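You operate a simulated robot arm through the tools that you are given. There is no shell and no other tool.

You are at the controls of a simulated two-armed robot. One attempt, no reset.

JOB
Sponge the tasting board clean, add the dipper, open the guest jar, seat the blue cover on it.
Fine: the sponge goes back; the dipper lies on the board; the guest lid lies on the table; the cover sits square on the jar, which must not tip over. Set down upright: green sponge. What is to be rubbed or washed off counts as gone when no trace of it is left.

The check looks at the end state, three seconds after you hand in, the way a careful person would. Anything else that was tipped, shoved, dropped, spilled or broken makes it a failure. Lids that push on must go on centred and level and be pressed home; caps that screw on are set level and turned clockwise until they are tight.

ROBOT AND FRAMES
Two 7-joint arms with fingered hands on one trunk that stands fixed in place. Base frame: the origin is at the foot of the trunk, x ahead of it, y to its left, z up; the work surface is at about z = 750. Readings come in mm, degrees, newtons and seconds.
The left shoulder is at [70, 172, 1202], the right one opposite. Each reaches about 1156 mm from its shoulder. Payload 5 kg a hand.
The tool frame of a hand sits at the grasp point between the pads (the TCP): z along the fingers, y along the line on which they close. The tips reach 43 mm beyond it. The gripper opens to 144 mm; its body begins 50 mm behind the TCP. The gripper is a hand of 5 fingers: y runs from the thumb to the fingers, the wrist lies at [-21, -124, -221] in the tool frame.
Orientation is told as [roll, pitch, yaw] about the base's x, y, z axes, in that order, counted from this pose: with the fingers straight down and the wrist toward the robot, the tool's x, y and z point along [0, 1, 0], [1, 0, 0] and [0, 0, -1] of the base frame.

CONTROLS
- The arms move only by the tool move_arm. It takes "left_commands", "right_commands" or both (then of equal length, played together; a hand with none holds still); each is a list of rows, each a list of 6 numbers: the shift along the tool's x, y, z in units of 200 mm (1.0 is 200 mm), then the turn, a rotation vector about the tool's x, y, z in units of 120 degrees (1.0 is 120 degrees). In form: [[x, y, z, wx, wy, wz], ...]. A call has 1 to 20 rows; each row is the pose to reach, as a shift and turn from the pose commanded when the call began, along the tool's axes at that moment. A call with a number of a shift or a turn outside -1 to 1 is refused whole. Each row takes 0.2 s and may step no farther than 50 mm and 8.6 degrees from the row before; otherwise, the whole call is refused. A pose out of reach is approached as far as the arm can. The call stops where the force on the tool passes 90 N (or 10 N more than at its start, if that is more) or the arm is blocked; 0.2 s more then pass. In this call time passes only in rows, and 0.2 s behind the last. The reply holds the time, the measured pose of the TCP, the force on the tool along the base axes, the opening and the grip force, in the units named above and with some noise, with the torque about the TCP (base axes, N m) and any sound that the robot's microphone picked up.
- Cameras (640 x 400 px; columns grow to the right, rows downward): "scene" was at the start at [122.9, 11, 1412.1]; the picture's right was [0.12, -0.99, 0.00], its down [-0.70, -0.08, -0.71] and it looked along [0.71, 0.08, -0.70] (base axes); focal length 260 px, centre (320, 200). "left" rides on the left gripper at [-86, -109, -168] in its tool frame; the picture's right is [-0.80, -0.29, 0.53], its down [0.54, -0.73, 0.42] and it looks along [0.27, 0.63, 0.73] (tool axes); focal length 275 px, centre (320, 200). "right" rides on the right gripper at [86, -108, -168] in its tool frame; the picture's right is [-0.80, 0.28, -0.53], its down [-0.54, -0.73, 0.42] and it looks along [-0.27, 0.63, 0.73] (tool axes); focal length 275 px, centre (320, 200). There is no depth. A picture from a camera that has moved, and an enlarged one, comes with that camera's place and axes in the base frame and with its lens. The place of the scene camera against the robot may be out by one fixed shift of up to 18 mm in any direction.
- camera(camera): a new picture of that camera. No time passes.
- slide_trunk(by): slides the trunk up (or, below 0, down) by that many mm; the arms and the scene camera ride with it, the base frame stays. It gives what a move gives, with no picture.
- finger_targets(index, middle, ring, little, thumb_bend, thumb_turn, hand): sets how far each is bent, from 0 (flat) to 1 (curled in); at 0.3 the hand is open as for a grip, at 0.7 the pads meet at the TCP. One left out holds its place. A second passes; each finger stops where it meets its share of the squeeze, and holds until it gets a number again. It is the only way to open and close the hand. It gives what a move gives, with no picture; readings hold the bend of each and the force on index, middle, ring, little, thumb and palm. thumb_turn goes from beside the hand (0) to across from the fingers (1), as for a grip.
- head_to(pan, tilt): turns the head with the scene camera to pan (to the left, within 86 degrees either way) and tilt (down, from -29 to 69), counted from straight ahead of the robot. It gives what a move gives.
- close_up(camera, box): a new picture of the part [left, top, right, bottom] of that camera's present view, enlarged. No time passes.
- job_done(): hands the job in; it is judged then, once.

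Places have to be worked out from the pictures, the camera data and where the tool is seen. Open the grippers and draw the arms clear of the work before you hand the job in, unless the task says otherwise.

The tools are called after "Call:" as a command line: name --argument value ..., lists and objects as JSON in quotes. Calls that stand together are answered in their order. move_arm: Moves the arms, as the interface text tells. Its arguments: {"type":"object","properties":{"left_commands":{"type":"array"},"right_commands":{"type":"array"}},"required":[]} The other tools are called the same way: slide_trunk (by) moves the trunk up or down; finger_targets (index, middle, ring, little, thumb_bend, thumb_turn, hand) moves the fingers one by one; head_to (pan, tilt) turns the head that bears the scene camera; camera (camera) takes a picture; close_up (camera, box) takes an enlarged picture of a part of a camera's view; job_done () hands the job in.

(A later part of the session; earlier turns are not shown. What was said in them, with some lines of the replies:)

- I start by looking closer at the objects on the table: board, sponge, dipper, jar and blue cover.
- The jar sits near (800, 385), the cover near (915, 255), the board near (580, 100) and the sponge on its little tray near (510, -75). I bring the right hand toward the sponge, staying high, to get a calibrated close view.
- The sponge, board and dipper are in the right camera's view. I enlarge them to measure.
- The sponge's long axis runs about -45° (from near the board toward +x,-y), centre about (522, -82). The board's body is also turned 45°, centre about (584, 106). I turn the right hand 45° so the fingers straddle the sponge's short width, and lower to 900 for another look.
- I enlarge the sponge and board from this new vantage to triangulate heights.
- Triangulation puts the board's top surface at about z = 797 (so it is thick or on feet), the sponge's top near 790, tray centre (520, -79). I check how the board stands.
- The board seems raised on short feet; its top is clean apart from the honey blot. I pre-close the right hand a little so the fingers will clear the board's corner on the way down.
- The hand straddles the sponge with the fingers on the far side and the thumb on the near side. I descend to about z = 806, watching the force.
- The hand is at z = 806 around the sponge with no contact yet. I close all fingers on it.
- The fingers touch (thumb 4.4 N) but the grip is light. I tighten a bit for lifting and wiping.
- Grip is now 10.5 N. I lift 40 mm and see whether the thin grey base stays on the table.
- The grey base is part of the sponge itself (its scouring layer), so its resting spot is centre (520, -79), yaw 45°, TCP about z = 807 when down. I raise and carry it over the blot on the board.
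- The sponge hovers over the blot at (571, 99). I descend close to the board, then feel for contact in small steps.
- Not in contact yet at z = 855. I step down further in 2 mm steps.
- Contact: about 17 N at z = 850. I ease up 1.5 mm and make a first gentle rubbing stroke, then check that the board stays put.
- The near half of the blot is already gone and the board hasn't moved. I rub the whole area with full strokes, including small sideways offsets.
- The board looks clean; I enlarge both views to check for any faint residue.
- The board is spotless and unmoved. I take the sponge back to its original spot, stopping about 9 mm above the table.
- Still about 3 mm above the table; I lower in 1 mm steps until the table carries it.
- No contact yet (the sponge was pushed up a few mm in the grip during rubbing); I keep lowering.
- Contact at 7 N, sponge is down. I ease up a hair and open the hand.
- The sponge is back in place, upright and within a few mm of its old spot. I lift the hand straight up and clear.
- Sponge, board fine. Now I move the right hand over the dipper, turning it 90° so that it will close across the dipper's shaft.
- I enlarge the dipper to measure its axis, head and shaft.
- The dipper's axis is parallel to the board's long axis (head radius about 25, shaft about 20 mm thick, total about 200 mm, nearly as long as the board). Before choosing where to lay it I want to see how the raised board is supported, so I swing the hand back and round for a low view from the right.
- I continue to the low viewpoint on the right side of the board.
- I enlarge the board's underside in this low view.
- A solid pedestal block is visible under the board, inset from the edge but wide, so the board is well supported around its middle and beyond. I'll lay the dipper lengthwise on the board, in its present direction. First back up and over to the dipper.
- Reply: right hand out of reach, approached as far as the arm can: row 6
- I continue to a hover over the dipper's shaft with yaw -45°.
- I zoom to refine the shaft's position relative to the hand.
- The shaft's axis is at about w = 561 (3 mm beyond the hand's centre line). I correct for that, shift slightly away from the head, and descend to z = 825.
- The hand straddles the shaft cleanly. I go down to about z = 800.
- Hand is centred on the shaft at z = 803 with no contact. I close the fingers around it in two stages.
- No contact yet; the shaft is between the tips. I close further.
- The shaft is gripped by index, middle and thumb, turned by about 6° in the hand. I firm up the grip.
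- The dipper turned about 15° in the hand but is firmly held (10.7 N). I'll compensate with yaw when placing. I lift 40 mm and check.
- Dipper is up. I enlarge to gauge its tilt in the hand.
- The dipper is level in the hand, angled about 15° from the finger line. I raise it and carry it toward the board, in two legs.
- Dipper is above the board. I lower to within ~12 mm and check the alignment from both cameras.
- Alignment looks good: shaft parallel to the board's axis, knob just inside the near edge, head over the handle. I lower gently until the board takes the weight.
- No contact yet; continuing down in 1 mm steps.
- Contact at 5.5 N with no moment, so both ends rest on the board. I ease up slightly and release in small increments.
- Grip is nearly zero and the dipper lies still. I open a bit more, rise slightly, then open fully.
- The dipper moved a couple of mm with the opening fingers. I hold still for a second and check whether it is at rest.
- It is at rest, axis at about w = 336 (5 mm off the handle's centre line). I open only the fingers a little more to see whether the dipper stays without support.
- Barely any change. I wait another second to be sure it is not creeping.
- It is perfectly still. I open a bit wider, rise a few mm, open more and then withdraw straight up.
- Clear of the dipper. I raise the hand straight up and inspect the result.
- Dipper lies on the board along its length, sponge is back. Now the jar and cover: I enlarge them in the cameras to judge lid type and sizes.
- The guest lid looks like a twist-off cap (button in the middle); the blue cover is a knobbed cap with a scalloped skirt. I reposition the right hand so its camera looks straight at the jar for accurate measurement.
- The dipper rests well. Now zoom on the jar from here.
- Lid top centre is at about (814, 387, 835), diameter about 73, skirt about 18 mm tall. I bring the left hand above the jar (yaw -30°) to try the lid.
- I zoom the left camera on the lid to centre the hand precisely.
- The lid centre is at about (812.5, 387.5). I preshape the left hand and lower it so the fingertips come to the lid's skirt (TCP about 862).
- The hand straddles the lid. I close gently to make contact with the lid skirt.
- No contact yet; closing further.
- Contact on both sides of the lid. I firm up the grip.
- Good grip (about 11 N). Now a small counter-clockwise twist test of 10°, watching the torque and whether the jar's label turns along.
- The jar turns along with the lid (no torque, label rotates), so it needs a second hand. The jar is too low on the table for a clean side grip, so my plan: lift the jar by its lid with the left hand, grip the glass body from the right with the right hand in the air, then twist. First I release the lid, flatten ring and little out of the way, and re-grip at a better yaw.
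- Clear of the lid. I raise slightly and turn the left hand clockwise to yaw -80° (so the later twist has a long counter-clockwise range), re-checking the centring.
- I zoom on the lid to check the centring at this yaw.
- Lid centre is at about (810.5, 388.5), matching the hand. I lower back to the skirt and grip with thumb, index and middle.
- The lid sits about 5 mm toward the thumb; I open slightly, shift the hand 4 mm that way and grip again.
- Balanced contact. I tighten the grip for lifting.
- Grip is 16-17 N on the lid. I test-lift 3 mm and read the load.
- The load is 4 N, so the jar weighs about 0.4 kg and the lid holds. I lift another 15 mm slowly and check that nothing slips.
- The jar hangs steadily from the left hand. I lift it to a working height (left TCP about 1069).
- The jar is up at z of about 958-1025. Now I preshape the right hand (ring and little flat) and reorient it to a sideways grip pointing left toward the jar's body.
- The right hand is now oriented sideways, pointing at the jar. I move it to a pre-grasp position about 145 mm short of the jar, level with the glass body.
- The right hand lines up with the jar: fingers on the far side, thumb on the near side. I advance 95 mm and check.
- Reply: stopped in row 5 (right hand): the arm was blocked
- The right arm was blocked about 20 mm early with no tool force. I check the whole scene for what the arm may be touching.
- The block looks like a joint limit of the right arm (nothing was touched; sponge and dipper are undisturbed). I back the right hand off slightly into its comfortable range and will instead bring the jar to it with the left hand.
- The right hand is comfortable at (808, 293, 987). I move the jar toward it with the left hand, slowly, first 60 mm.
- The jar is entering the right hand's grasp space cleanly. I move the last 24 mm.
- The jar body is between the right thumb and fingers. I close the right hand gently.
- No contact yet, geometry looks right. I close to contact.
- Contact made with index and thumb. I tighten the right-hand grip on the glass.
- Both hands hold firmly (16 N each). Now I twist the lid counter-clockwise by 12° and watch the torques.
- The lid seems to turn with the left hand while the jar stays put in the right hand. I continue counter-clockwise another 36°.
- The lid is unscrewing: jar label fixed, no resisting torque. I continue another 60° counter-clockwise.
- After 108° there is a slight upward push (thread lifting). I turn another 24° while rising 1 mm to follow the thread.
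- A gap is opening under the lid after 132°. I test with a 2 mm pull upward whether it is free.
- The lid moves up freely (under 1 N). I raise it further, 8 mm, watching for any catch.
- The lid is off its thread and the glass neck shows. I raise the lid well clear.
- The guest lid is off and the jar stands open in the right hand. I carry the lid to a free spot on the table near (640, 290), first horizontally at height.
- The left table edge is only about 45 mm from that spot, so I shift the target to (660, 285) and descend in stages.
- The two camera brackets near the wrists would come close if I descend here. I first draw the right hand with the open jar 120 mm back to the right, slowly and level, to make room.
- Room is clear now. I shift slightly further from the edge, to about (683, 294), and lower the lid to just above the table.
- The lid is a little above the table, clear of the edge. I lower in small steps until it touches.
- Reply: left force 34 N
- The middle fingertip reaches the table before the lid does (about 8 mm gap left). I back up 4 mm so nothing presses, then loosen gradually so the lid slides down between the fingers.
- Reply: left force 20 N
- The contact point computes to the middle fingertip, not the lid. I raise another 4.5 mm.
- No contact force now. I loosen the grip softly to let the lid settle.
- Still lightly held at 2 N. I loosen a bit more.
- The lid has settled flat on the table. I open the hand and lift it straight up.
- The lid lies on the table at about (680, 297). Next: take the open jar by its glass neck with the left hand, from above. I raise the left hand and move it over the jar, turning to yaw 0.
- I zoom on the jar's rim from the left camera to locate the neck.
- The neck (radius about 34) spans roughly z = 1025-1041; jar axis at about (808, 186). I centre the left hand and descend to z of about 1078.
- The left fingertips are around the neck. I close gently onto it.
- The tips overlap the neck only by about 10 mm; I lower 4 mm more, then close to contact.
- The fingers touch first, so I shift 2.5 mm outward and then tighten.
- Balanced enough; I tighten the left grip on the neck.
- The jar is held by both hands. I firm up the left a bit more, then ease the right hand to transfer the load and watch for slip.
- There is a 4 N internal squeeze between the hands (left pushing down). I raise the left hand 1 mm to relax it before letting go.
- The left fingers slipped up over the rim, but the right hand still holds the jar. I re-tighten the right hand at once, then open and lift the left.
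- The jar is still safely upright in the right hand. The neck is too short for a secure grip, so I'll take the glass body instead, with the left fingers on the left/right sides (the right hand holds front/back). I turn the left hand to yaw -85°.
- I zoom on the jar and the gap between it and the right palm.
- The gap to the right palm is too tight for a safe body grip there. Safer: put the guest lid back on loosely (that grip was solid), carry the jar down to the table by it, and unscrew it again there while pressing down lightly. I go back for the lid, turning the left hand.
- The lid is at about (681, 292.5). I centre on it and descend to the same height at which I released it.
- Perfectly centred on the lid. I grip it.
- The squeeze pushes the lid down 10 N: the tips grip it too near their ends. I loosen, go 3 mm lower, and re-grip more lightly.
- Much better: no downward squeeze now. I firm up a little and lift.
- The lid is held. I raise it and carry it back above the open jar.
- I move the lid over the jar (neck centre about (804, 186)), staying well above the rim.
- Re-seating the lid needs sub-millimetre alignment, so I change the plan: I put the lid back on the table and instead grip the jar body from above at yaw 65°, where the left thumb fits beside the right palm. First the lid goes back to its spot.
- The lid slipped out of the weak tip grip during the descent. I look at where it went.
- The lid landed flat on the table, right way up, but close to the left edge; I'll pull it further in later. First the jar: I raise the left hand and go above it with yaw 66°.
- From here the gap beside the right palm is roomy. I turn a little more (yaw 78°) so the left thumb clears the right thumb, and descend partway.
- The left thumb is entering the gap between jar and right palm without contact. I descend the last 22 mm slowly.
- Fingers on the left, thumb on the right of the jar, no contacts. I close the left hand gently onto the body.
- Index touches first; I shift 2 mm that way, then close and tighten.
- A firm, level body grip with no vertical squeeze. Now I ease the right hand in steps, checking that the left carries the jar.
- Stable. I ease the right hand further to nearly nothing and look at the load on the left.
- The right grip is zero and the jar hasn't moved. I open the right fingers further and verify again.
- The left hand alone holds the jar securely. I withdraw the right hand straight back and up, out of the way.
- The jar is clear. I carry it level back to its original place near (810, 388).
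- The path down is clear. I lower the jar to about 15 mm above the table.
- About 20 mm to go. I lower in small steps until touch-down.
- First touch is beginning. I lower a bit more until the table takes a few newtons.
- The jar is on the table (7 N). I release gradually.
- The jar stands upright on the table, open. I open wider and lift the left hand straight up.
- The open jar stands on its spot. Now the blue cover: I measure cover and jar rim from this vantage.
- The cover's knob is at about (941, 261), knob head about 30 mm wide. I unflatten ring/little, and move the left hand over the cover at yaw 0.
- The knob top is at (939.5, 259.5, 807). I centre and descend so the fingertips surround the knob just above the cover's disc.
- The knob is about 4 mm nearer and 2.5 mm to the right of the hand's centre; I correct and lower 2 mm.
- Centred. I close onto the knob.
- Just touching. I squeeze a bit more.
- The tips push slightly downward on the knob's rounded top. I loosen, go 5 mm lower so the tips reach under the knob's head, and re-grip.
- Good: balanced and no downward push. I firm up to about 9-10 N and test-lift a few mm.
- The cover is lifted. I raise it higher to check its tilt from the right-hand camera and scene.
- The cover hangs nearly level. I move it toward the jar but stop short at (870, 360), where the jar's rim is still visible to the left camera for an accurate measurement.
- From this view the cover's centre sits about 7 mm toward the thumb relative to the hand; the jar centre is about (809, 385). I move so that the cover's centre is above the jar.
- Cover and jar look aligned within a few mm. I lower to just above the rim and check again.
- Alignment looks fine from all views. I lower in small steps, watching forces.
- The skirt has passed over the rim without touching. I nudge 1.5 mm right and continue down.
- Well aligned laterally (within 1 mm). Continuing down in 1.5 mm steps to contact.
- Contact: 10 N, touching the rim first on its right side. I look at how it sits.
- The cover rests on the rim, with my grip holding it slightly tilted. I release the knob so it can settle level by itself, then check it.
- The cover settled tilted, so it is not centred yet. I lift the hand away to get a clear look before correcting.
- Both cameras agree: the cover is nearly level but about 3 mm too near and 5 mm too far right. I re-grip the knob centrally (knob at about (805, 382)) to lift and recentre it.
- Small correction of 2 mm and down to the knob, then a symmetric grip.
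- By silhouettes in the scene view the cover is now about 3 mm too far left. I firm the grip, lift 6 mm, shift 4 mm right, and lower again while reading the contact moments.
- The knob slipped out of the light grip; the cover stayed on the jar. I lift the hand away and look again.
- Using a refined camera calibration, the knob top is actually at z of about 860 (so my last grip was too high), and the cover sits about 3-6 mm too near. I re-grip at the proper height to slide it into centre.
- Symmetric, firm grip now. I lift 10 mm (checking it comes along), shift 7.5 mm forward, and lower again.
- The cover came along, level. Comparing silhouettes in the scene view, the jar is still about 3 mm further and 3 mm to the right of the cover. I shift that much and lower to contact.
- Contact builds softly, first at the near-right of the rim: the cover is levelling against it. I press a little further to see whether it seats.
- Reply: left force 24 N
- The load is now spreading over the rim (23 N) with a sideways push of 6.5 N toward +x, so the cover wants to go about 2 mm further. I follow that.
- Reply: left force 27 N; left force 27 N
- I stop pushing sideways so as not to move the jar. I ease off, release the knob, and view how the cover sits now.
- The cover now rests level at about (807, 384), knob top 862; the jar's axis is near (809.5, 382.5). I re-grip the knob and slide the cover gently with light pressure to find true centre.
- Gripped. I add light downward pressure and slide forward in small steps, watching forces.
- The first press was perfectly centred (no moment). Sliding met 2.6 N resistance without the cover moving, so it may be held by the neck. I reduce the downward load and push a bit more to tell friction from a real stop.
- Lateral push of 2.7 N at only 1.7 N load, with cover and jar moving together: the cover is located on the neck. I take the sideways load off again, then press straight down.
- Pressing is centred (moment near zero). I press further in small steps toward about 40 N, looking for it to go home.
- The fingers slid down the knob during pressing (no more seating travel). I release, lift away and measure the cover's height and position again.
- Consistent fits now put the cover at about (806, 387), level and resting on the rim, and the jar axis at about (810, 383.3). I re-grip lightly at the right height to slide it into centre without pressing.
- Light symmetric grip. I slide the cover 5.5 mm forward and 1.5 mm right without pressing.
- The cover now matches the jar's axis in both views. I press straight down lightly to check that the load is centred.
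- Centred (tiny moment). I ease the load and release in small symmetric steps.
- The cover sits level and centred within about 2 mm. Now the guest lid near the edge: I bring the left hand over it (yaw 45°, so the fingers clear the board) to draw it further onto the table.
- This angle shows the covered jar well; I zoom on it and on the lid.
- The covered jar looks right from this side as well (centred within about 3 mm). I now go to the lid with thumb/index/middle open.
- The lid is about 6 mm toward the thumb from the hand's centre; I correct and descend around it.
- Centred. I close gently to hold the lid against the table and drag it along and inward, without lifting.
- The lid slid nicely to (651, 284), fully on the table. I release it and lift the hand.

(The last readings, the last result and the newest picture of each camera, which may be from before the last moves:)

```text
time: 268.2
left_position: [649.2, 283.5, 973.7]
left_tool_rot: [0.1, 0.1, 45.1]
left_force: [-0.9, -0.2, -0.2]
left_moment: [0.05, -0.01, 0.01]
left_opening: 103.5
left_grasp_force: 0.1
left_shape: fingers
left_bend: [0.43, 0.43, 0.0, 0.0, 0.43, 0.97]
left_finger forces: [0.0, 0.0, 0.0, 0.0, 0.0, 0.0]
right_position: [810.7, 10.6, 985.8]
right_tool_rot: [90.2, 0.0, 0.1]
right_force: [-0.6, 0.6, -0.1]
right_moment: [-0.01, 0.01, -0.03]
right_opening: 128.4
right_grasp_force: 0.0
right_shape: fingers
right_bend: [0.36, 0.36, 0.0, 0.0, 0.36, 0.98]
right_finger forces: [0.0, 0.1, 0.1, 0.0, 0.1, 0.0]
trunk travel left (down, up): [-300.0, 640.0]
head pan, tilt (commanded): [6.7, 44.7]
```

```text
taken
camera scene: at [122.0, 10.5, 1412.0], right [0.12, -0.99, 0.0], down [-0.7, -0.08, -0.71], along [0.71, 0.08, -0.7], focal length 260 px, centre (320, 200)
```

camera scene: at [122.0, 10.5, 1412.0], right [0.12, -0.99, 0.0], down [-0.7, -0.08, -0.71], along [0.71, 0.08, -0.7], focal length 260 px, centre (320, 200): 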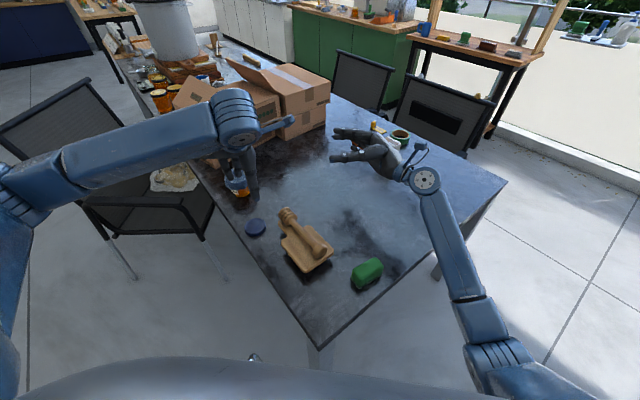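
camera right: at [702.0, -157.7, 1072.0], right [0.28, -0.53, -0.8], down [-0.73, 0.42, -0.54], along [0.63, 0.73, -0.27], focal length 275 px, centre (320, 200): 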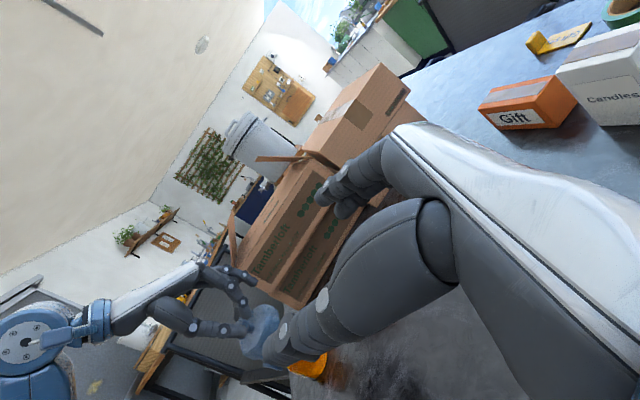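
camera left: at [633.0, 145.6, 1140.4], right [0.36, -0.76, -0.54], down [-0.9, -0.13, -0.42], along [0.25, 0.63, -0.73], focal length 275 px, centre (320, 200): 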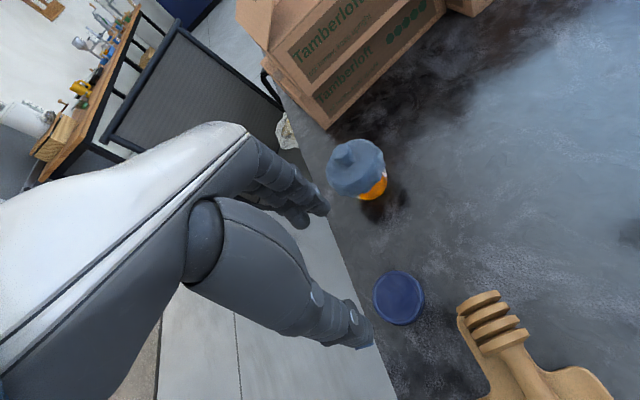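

The lid is safely on the table. I examine the covered jar closely from this new angle.

Call:
close_up --camera "left" --box '[310, 125, 410, 215]'

```text
4.44 times, centred on (360, 170) of left
camera zoom: at [633.0, 145.6, 1140.4], right [0.36, -0.76, -0.54], down [-0.9, -0.13, -0.42], along [0.25, 0.63, -0.73], focal length 1224 px, centre (142, 333)
```

zoom: 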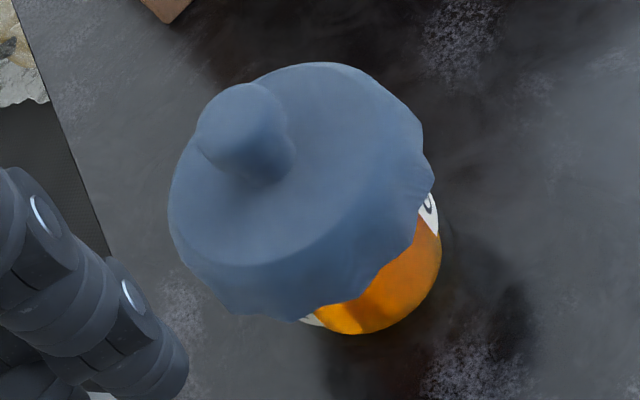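

Everything is in place: cover level and centred to within 2-3 mm, lid on the table. I now check board, dipper and sponge again before withdrawing the arms.

Call:
close_up --camera "scene" --box '[240, 190, 400, 300]'

Call:
close_up --camera "scene" --box '[330, 110, 430, 180]'

```text
3.64 times, centred on (320, 245) of scene
camera zoom: at [122.0, 10.5, 1412.0], right [0.12, -0.99, 0.0], down [-0.7, -0.08, -0.71], along [0.71, 0.08, -0.7], focal length 944 px, centre (320, 36)
```

zoom: 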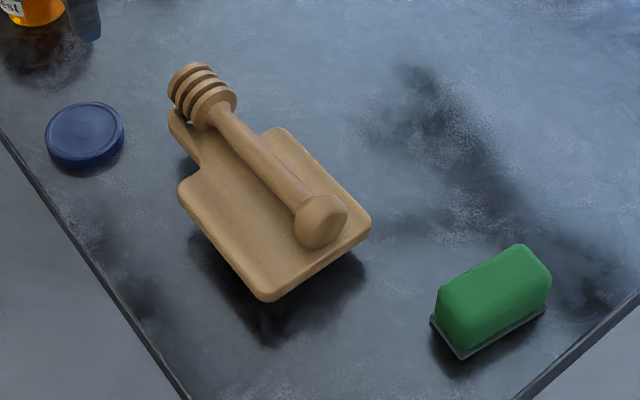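

```text
5.71 times, centred on (380, 145) of scene
camera zoom: at [122.0, 10.5, 1412.0], right [0.12, -0.99, 0.0], down [-0.7, -0.08, -0.71], along [0.71, 0.08, -0.7], focal length 1484 px, centre (-23, 514)
```

zoom: 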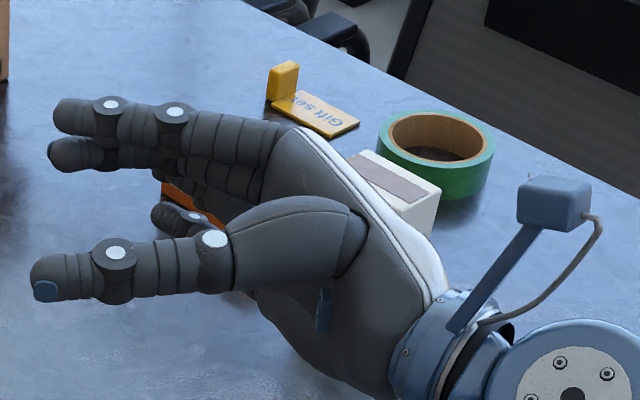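

All objects are as they should be. I withdraw the left arm upward and back to its starting area, opening the hand.

Call:
move_arm --left_commands '[[0, 0, -0.2, 0, 0, 0], [0, 0, -0.4, 0, 0, 0], [0, 0, -0.6, 0, 0, 0], [0, 0, -0.79, 0, 0, 0]]'

Call:
finger_targets --hand "left" --index 0.3 --middle 0.3 --ring 0.3 --little 0.3 --thumb_bend 0.3

Call:
move_arm --left_commands '[[0.06, 0.12, 0, 0, 0, 0.0625], [0.125, 0.25, 0, 0, 0, 0.125], [0.19, 0.38, 0, 0, 0, 0.1875], [0.25, 0.51, 0, 0, 0, 0.25], [0.315, 0.64, 0, 0, 0, 0.3125], [0.38, 0.76, 0, 0, 0, 0.375]]'

Call:
camera --camera "left"

```text
time: 269.2
left_position: [646.7, 282.8, 1129.1]
left_tool_rot: [0.0, 0.0, 45.0]
left_force: [-0.4, 0.2, 0.4]
left_moment: [0.03, -0.02, 0.02]
left_opening: 103.7
left_grasp_force: 0.0
left_shape: fingers
left_bend: [0.43, 0.43, 0.0, 0.0, 0.43, 0.97]
left_finger forces: [0.1, 0.1, 0.0, 0.1, 0.0, 0.1]
right_position: [809.3, 10.2, 985.8]
right_tool_rot: [90.2, 0.0, 0.1]
right_force: [0.3, -0.4, 0.3]
right_moment: [-0.01, -0.02, -0.01]
right_opening: 128.7
right_grasp_force: 0.0
right_shape: fingers
right_bend: [0.36, 0.36, 0.0, 0.0, 0.36, 0.98]
right_finger forces: [0.0, 0.1, 0.0, 0.0, 0.0, 0.0]
trunk travel left (down, up): [-300.0, 640.0]
head pan, tilt (commanded): [6.7, 44.7]
```

```text
time: 270.2
left_position: [647.9, 284.2, 1128.6]
left_tool_rot: [0.0, -0.1, 45.1]
left_force: [-0.6, 0.1, 0.8]
left_moment: [-0.02, -0.02, 0.02]
left_opening: 149.2
left_grasp_force: 0.1
left_shape: fingers
left_bend: [0.3, 0.3, 0.3, 0.3, 0.3, 0.97]
left_finger forces: [0.0, 0.0, 0.0, 0.0, 0.1, 0.0]
right_position: [810.8, 10.7, 985.2]
right_tool_rot: [90.2, 0.0, 0.1]
right_force: [-0.1, -0.4, 0.7]
right_moment: [0.0, 0.01, 0.0]
right_opening: 128.3
right_grasp_force: 0.0
right_shape: fingers
right_bend: [0.36, 0.36, 0.0, 0.0, 0.36, 0.98]
right_finger forces: [0.1, 0.0, 0.0, 0.0, 0.0, 0.1]
trunk travel left (down, up): [-300.0, 640.0]
head pan, tilt (commanded): [6.7, 44.7]
```

```text
time: 271.6
left_position: [706.8, 446.2, 1131.9]
left_tool_rot: [0.0, 0.1, -0.1]
left_force: [0.4, 1.0, -0.5]
left_moment: [0.0, 0.01, 0.02]
left_opening: 149.2
left_grasp_force: 0.0
left_shape: fingers
left_bend: [0.3, 0.3, 0.3, 0.3, 0.3, 0.98]
left_finger forces: [0.0, 0.1, 0.1, 0.0, 0.0, 0.1]
right_position: [810.7, 11.7, 984.9]
right_tool_rot: [90.1, 0.2, 0.1]
right_force: [0.3, -0.2, 0.4]
right_moment: [0.03, 0.02, 0.0]
right_opening: 128.4
right_grasp_force: 0.0
right_shape: fingers
right_bend: [0.36, 0.36, 0.0, 0.0, 0.36, 0.98]
right_finger forces: [0.0, 0.1, 0.0, 0.0, 0.0, 0.0]
trunk travel left (down, up): [-300.0, 640.0]
head pan, tilt (commanded): [6.7, 44.7]
```

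```text
taken
camera left: at [597.6, 359.6, 1298.7], right [-0.29, -0.8, -0.53], down [-0.72, 0.54, -0.42], along [0.63, 0.27, -0.73], focal length 275 px, centre (320, 200)
```

left: 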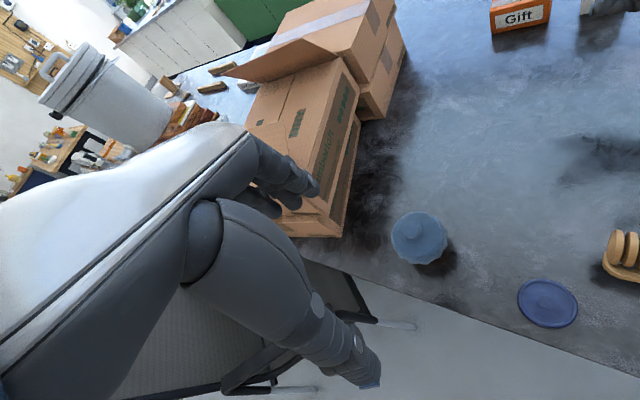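

The left arm is back at its start. I look once more at the cover from here, then bring the right arm back.

Call:
close_up --camera "left" --box '[370, 190, 470, 280]'

Call:
close_up --camera "scene" --box '[215, 150, 275, 205]'

Call:
move_arm --right_commands '[[0.15, 0, 0, 0, 0, 0], [0.3, 0, -0.05, 0, 0, 0], [0.45, 0, -0.1, 0, 0, 0], [0.6, 0, -0.2, 0, 0, 0]]'

```text
4.44 times, centred on (420, 235) of left
camera zoom: at [597.6, 359.6, 1298.7], right [-0.29, -0.8, -0.53], down [-0.72, 0.54, -0.42], along [0.63, 0.27, -0.73], focal length 1224 px, centre (-124, 44)
```

zoom: 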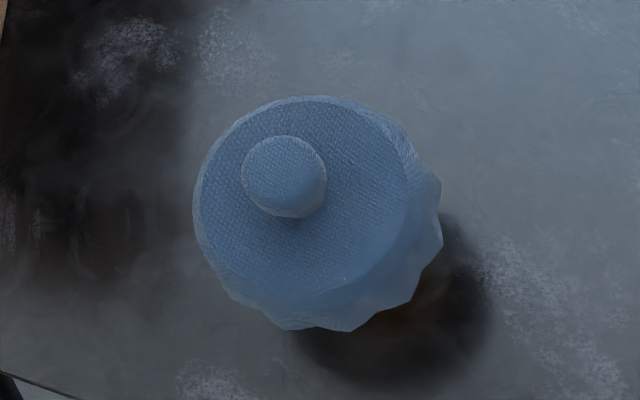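

```text
7.27 times, centred on (245, 178) of scene
camera zoom: at [122.9, 12.2, 1412.1], right [0.12, -0.99, 0.0], down [-0.7, -0.08, -0.71], along [0.71, 0.08, -0.7], focal length 1888 px, centre (866, 364)
```

zoom: 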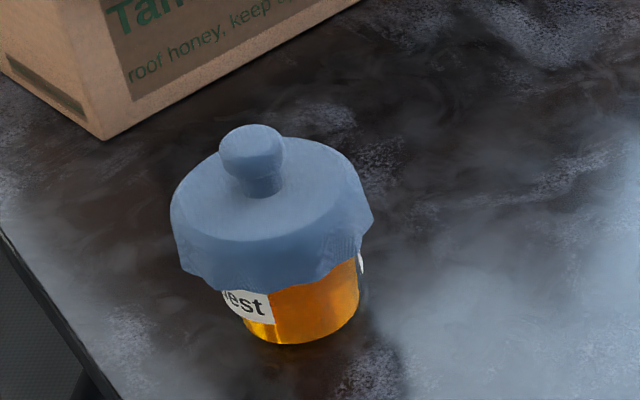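

```text
time: 272.6
left_position: [706.3, 444.8, 1132.9]
left_tool_rot: [-0.1, 0.0, 0.1]
left_force: [-0.2, -0.2, -0.5]
left_moment: [0.0, -0.05, 0.0]
left_opening: 149.6
left_grasp_force: 0.2
left_shape: fingers
left_bend: [0.3, 0.3, 0.3, 0.3, 0.3, 0.98]
left_finger forces: [0.0, 0.0, 0.1, 0.0, 0.1, 0.1]
right_position: [808.2, -25.2, 1103.7]
right_tool_rot: [90.2, 0.1, 0.2]
right_force: [0.2, 1.1, -0.8]
right_moment: [0.01, 0.02, -0.03]
right_opening: 128.2
right_grasp_force: 0.0
right_shape: fingers
right_bend: [0.36, 0.36, 0.0, 0.0, 0.36, 0.98]
right_finger forces: [0.0, 0.1, 0.1, 0.0, 0.0, 0.0]
trunk travel left (down, up): [-300.0, 640.0]
head pan, tilt (commanded): [6.7, 44.7]
```

The cover sits square on the jar; the height (disc right on the rim) confirms it is fully down. I return the right hand to its upright starting pose, clear of the work.

Call:
finger_targets --hand "right" --index 0.3 --middle 0.3 --ring 0.3 --little 0.3 --thumb_bend 0.3

Call:
move_arm --right_commands '[[0.03, 0.015, -0.1, 0, -0.068, 0], [0.06, 0.03, -0.2, 0, -0.136, 0], [0.09, 0.045, -0.3, 0, -0.204, 0], [0.11, 0.06, -0.4, 0, -0.272, 0], [0.13, 0.075, -0.5, 0, -0.34, 0], [0.15, 0.09, -0.58, 0, -0.408, 0], [0.17, 0.105, -0.64, 0, -0.476, 0], [0.19, 0.12, -0.7, 0, -0.544, 0], [0.21, 0.135, -0.73, 0, -0.612, 0], [0.23, 0.15, -0.75, 0, -0.68, 0], [0.24, 0.165, -0.76, 0, -0.75, 0]]'

Call:
camera --camera "scene"

Call:
camera --camera "right"

```text
time: 273.6
left_position: [705.4, 445.0, 1132.0]
left_tool_rot: [0.0, 0.1, 0.0]
left_force: [0.0, -0.8, -0.5]
left_moment: [-0.01, 0.01, -0.01]
left_opening: 149.5
left_grasp_force: 0.0
left_shape: fingers
left_bend: [0.3, 0.3, 0.3, 0.3, 0.3, 0.98]
left_finger forces: [0.1, 0.0, 0.1, 0.0, 0.1, 0.0]
right_position: [810.3, -23.8, 1103.6]
right_tool_rot: [90.2, 0.1, 0.2]
right_force: [0.2, 0.3, -0.4]
right_moment: [0.0, 0.0, 0.0]
right_opening: 149.0
right_grasp_force: 0.2
right_shape: fingers
right_bend: [0.3, 0.3, 0.3, 0.3, 0.3, 0.98]
right_finger forces: [0.0, 0.1, 0.1, 0.1, 0.0, 0.0]
trunk travel left (down, up): [-300.0, 640.0]
head pan, tilt (commanded): [6.7, 44.7]
```

```text
time: 276.0
left_position: [706.9, 444.4, 1130.5]
left_tool_rot: [-0.1, 0.1, 0.0]
left_force: [-0.2, -0.2, -0.6]
left_moment: [-0.04, 0.02, -0.02]
left_opening: 149.4
left_grasp_force: 0.1
left_shape: fingers
left_bend: [0.3, 0.3, 0.3, 0.3, 0.3, 0.98]
left_finger forces: [0.0, 0.0, 0.1, 0.1, 0.0, 0.0]
right_position: [844.5, -178.3, 1154.8]
right_tool_rot: [0.0, 0.1, -0.1]
right_force: [-0.3, -0.3, 1.3]
right_moment: [-0.02, 0.01, 0.01]
right_opening: 149.2
right_grasp_force: 0.1
right_shape: fingers
right_bend: [0.3, 0.3, 0.3, 0.3, 0.3, 0.98]
right_finger forces: [0.1, 0.0, 0.0, 0.0, 0.0, 0.0]
trunk travel left (down, up): [-300.0, 640.0]
head pan, tilt (commanded): [6.7, 44.7]
```

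```text
taken
camera scene: at [122.9, 12.3, 1412.0], right [0.12, -0.99, 0.0], down [-0.7, -0.08, -0.71], along [0.71, 0.08, -0.7], focal length 260 px, centre (320, 200)
```

scene: 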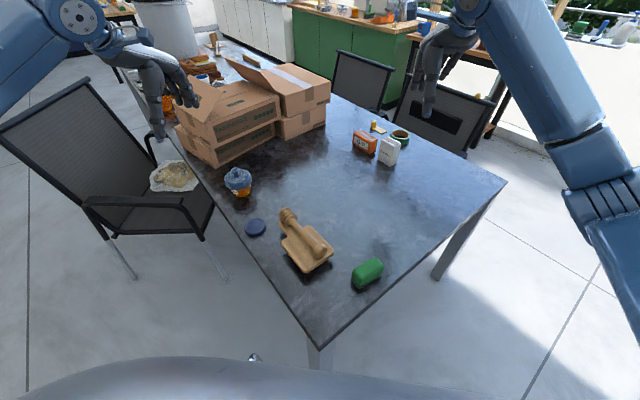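

```text
taken
camera right: at [737.1, -93.2, 1321.9], right [0.28, -0.8, 0.53], down [-0.73, -0.54, -0.42], along [0.63, -0.27, -0.73], focal length 275 px, centre (320, 200)
```

right: 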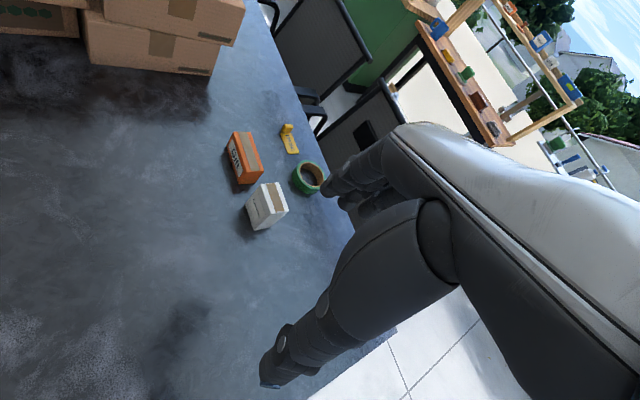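

Both arms are clear. One last close look at the covered jar, board and lid.

Call:
close_up --camera "scene" --box '[220, 155, 345, 285]'

Call:
close_up --camera "scene" --box '[222, 160, 256, 202]'

```text
3.08 times, centred on (282, 220) of scene
camera zoom: at [122.9, 12.3, 1412.0], right [0.12, -0.99, 0.0], down [-0.7, -0.08, -0.71], along [0.71, 0.08, -0.7], focal length 799 px, centre (435, 138)
```

zoom: 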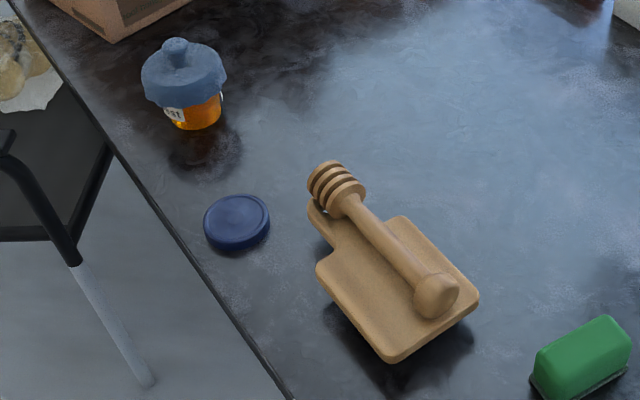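

```text
9.52 times, centred on (239, 181) of scene
camera zoom: at [122.9, 12.3, 1412.0], right [0.12, -0.99, 0.0], down [-0.7, -0.08, -0.71], along [0.71, 0.08, -0.7], focal length 2473 px, centre (1091, 381)
```

zoom: 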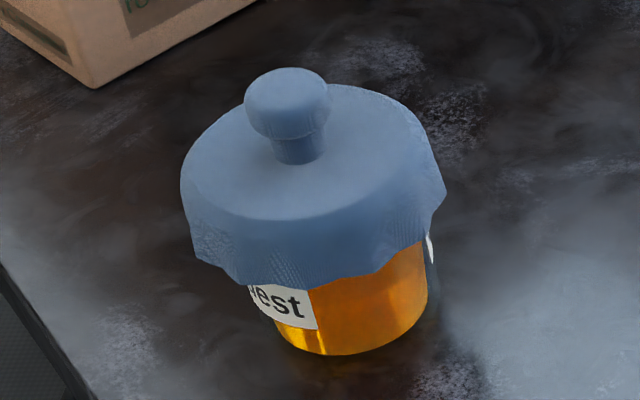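

The board is clean with the dipper lying on it, and the sponge is back upright. The guest lid lies on the table, and the cover sits level and centred on the upright jar. Both hands are open and clear, so I hand in the job.

Call:
job_done

```text
The job is handed in.
```

I finished all four parts and handed the job in. I don't have the result of the check yet.

- **Board:** the honey blot is gone, with no trace left in the close-up views.
- **Sponge:** it is back upright, within a few millimetres of where it started.
- **Dipper:** it lies lengthwise on the board, knob on the body and head over the board's handle.
- **Guest jar:** I unscrewed the lid with both hands while holding the jar in the air. I then set the jar back upright close to its original spot; it may have shifted or turned slightly while I seated the cover.
- **Guest lid:** it slipped out of the left hand while I was lowering it and fell to the table. It landed flat and right way up near the left edge, and I slid it inward so it now lies fully on the table.
- **Blue cover:** it rests on the jar's rim, level to within a few degrees and centred to about 2–3 mm. It never clicked or gripped. I pressed it with up to 26 N and it went no lower, so I judged it to be a loose cover that is fully down.

Both hands are open and drawn clear of the work.
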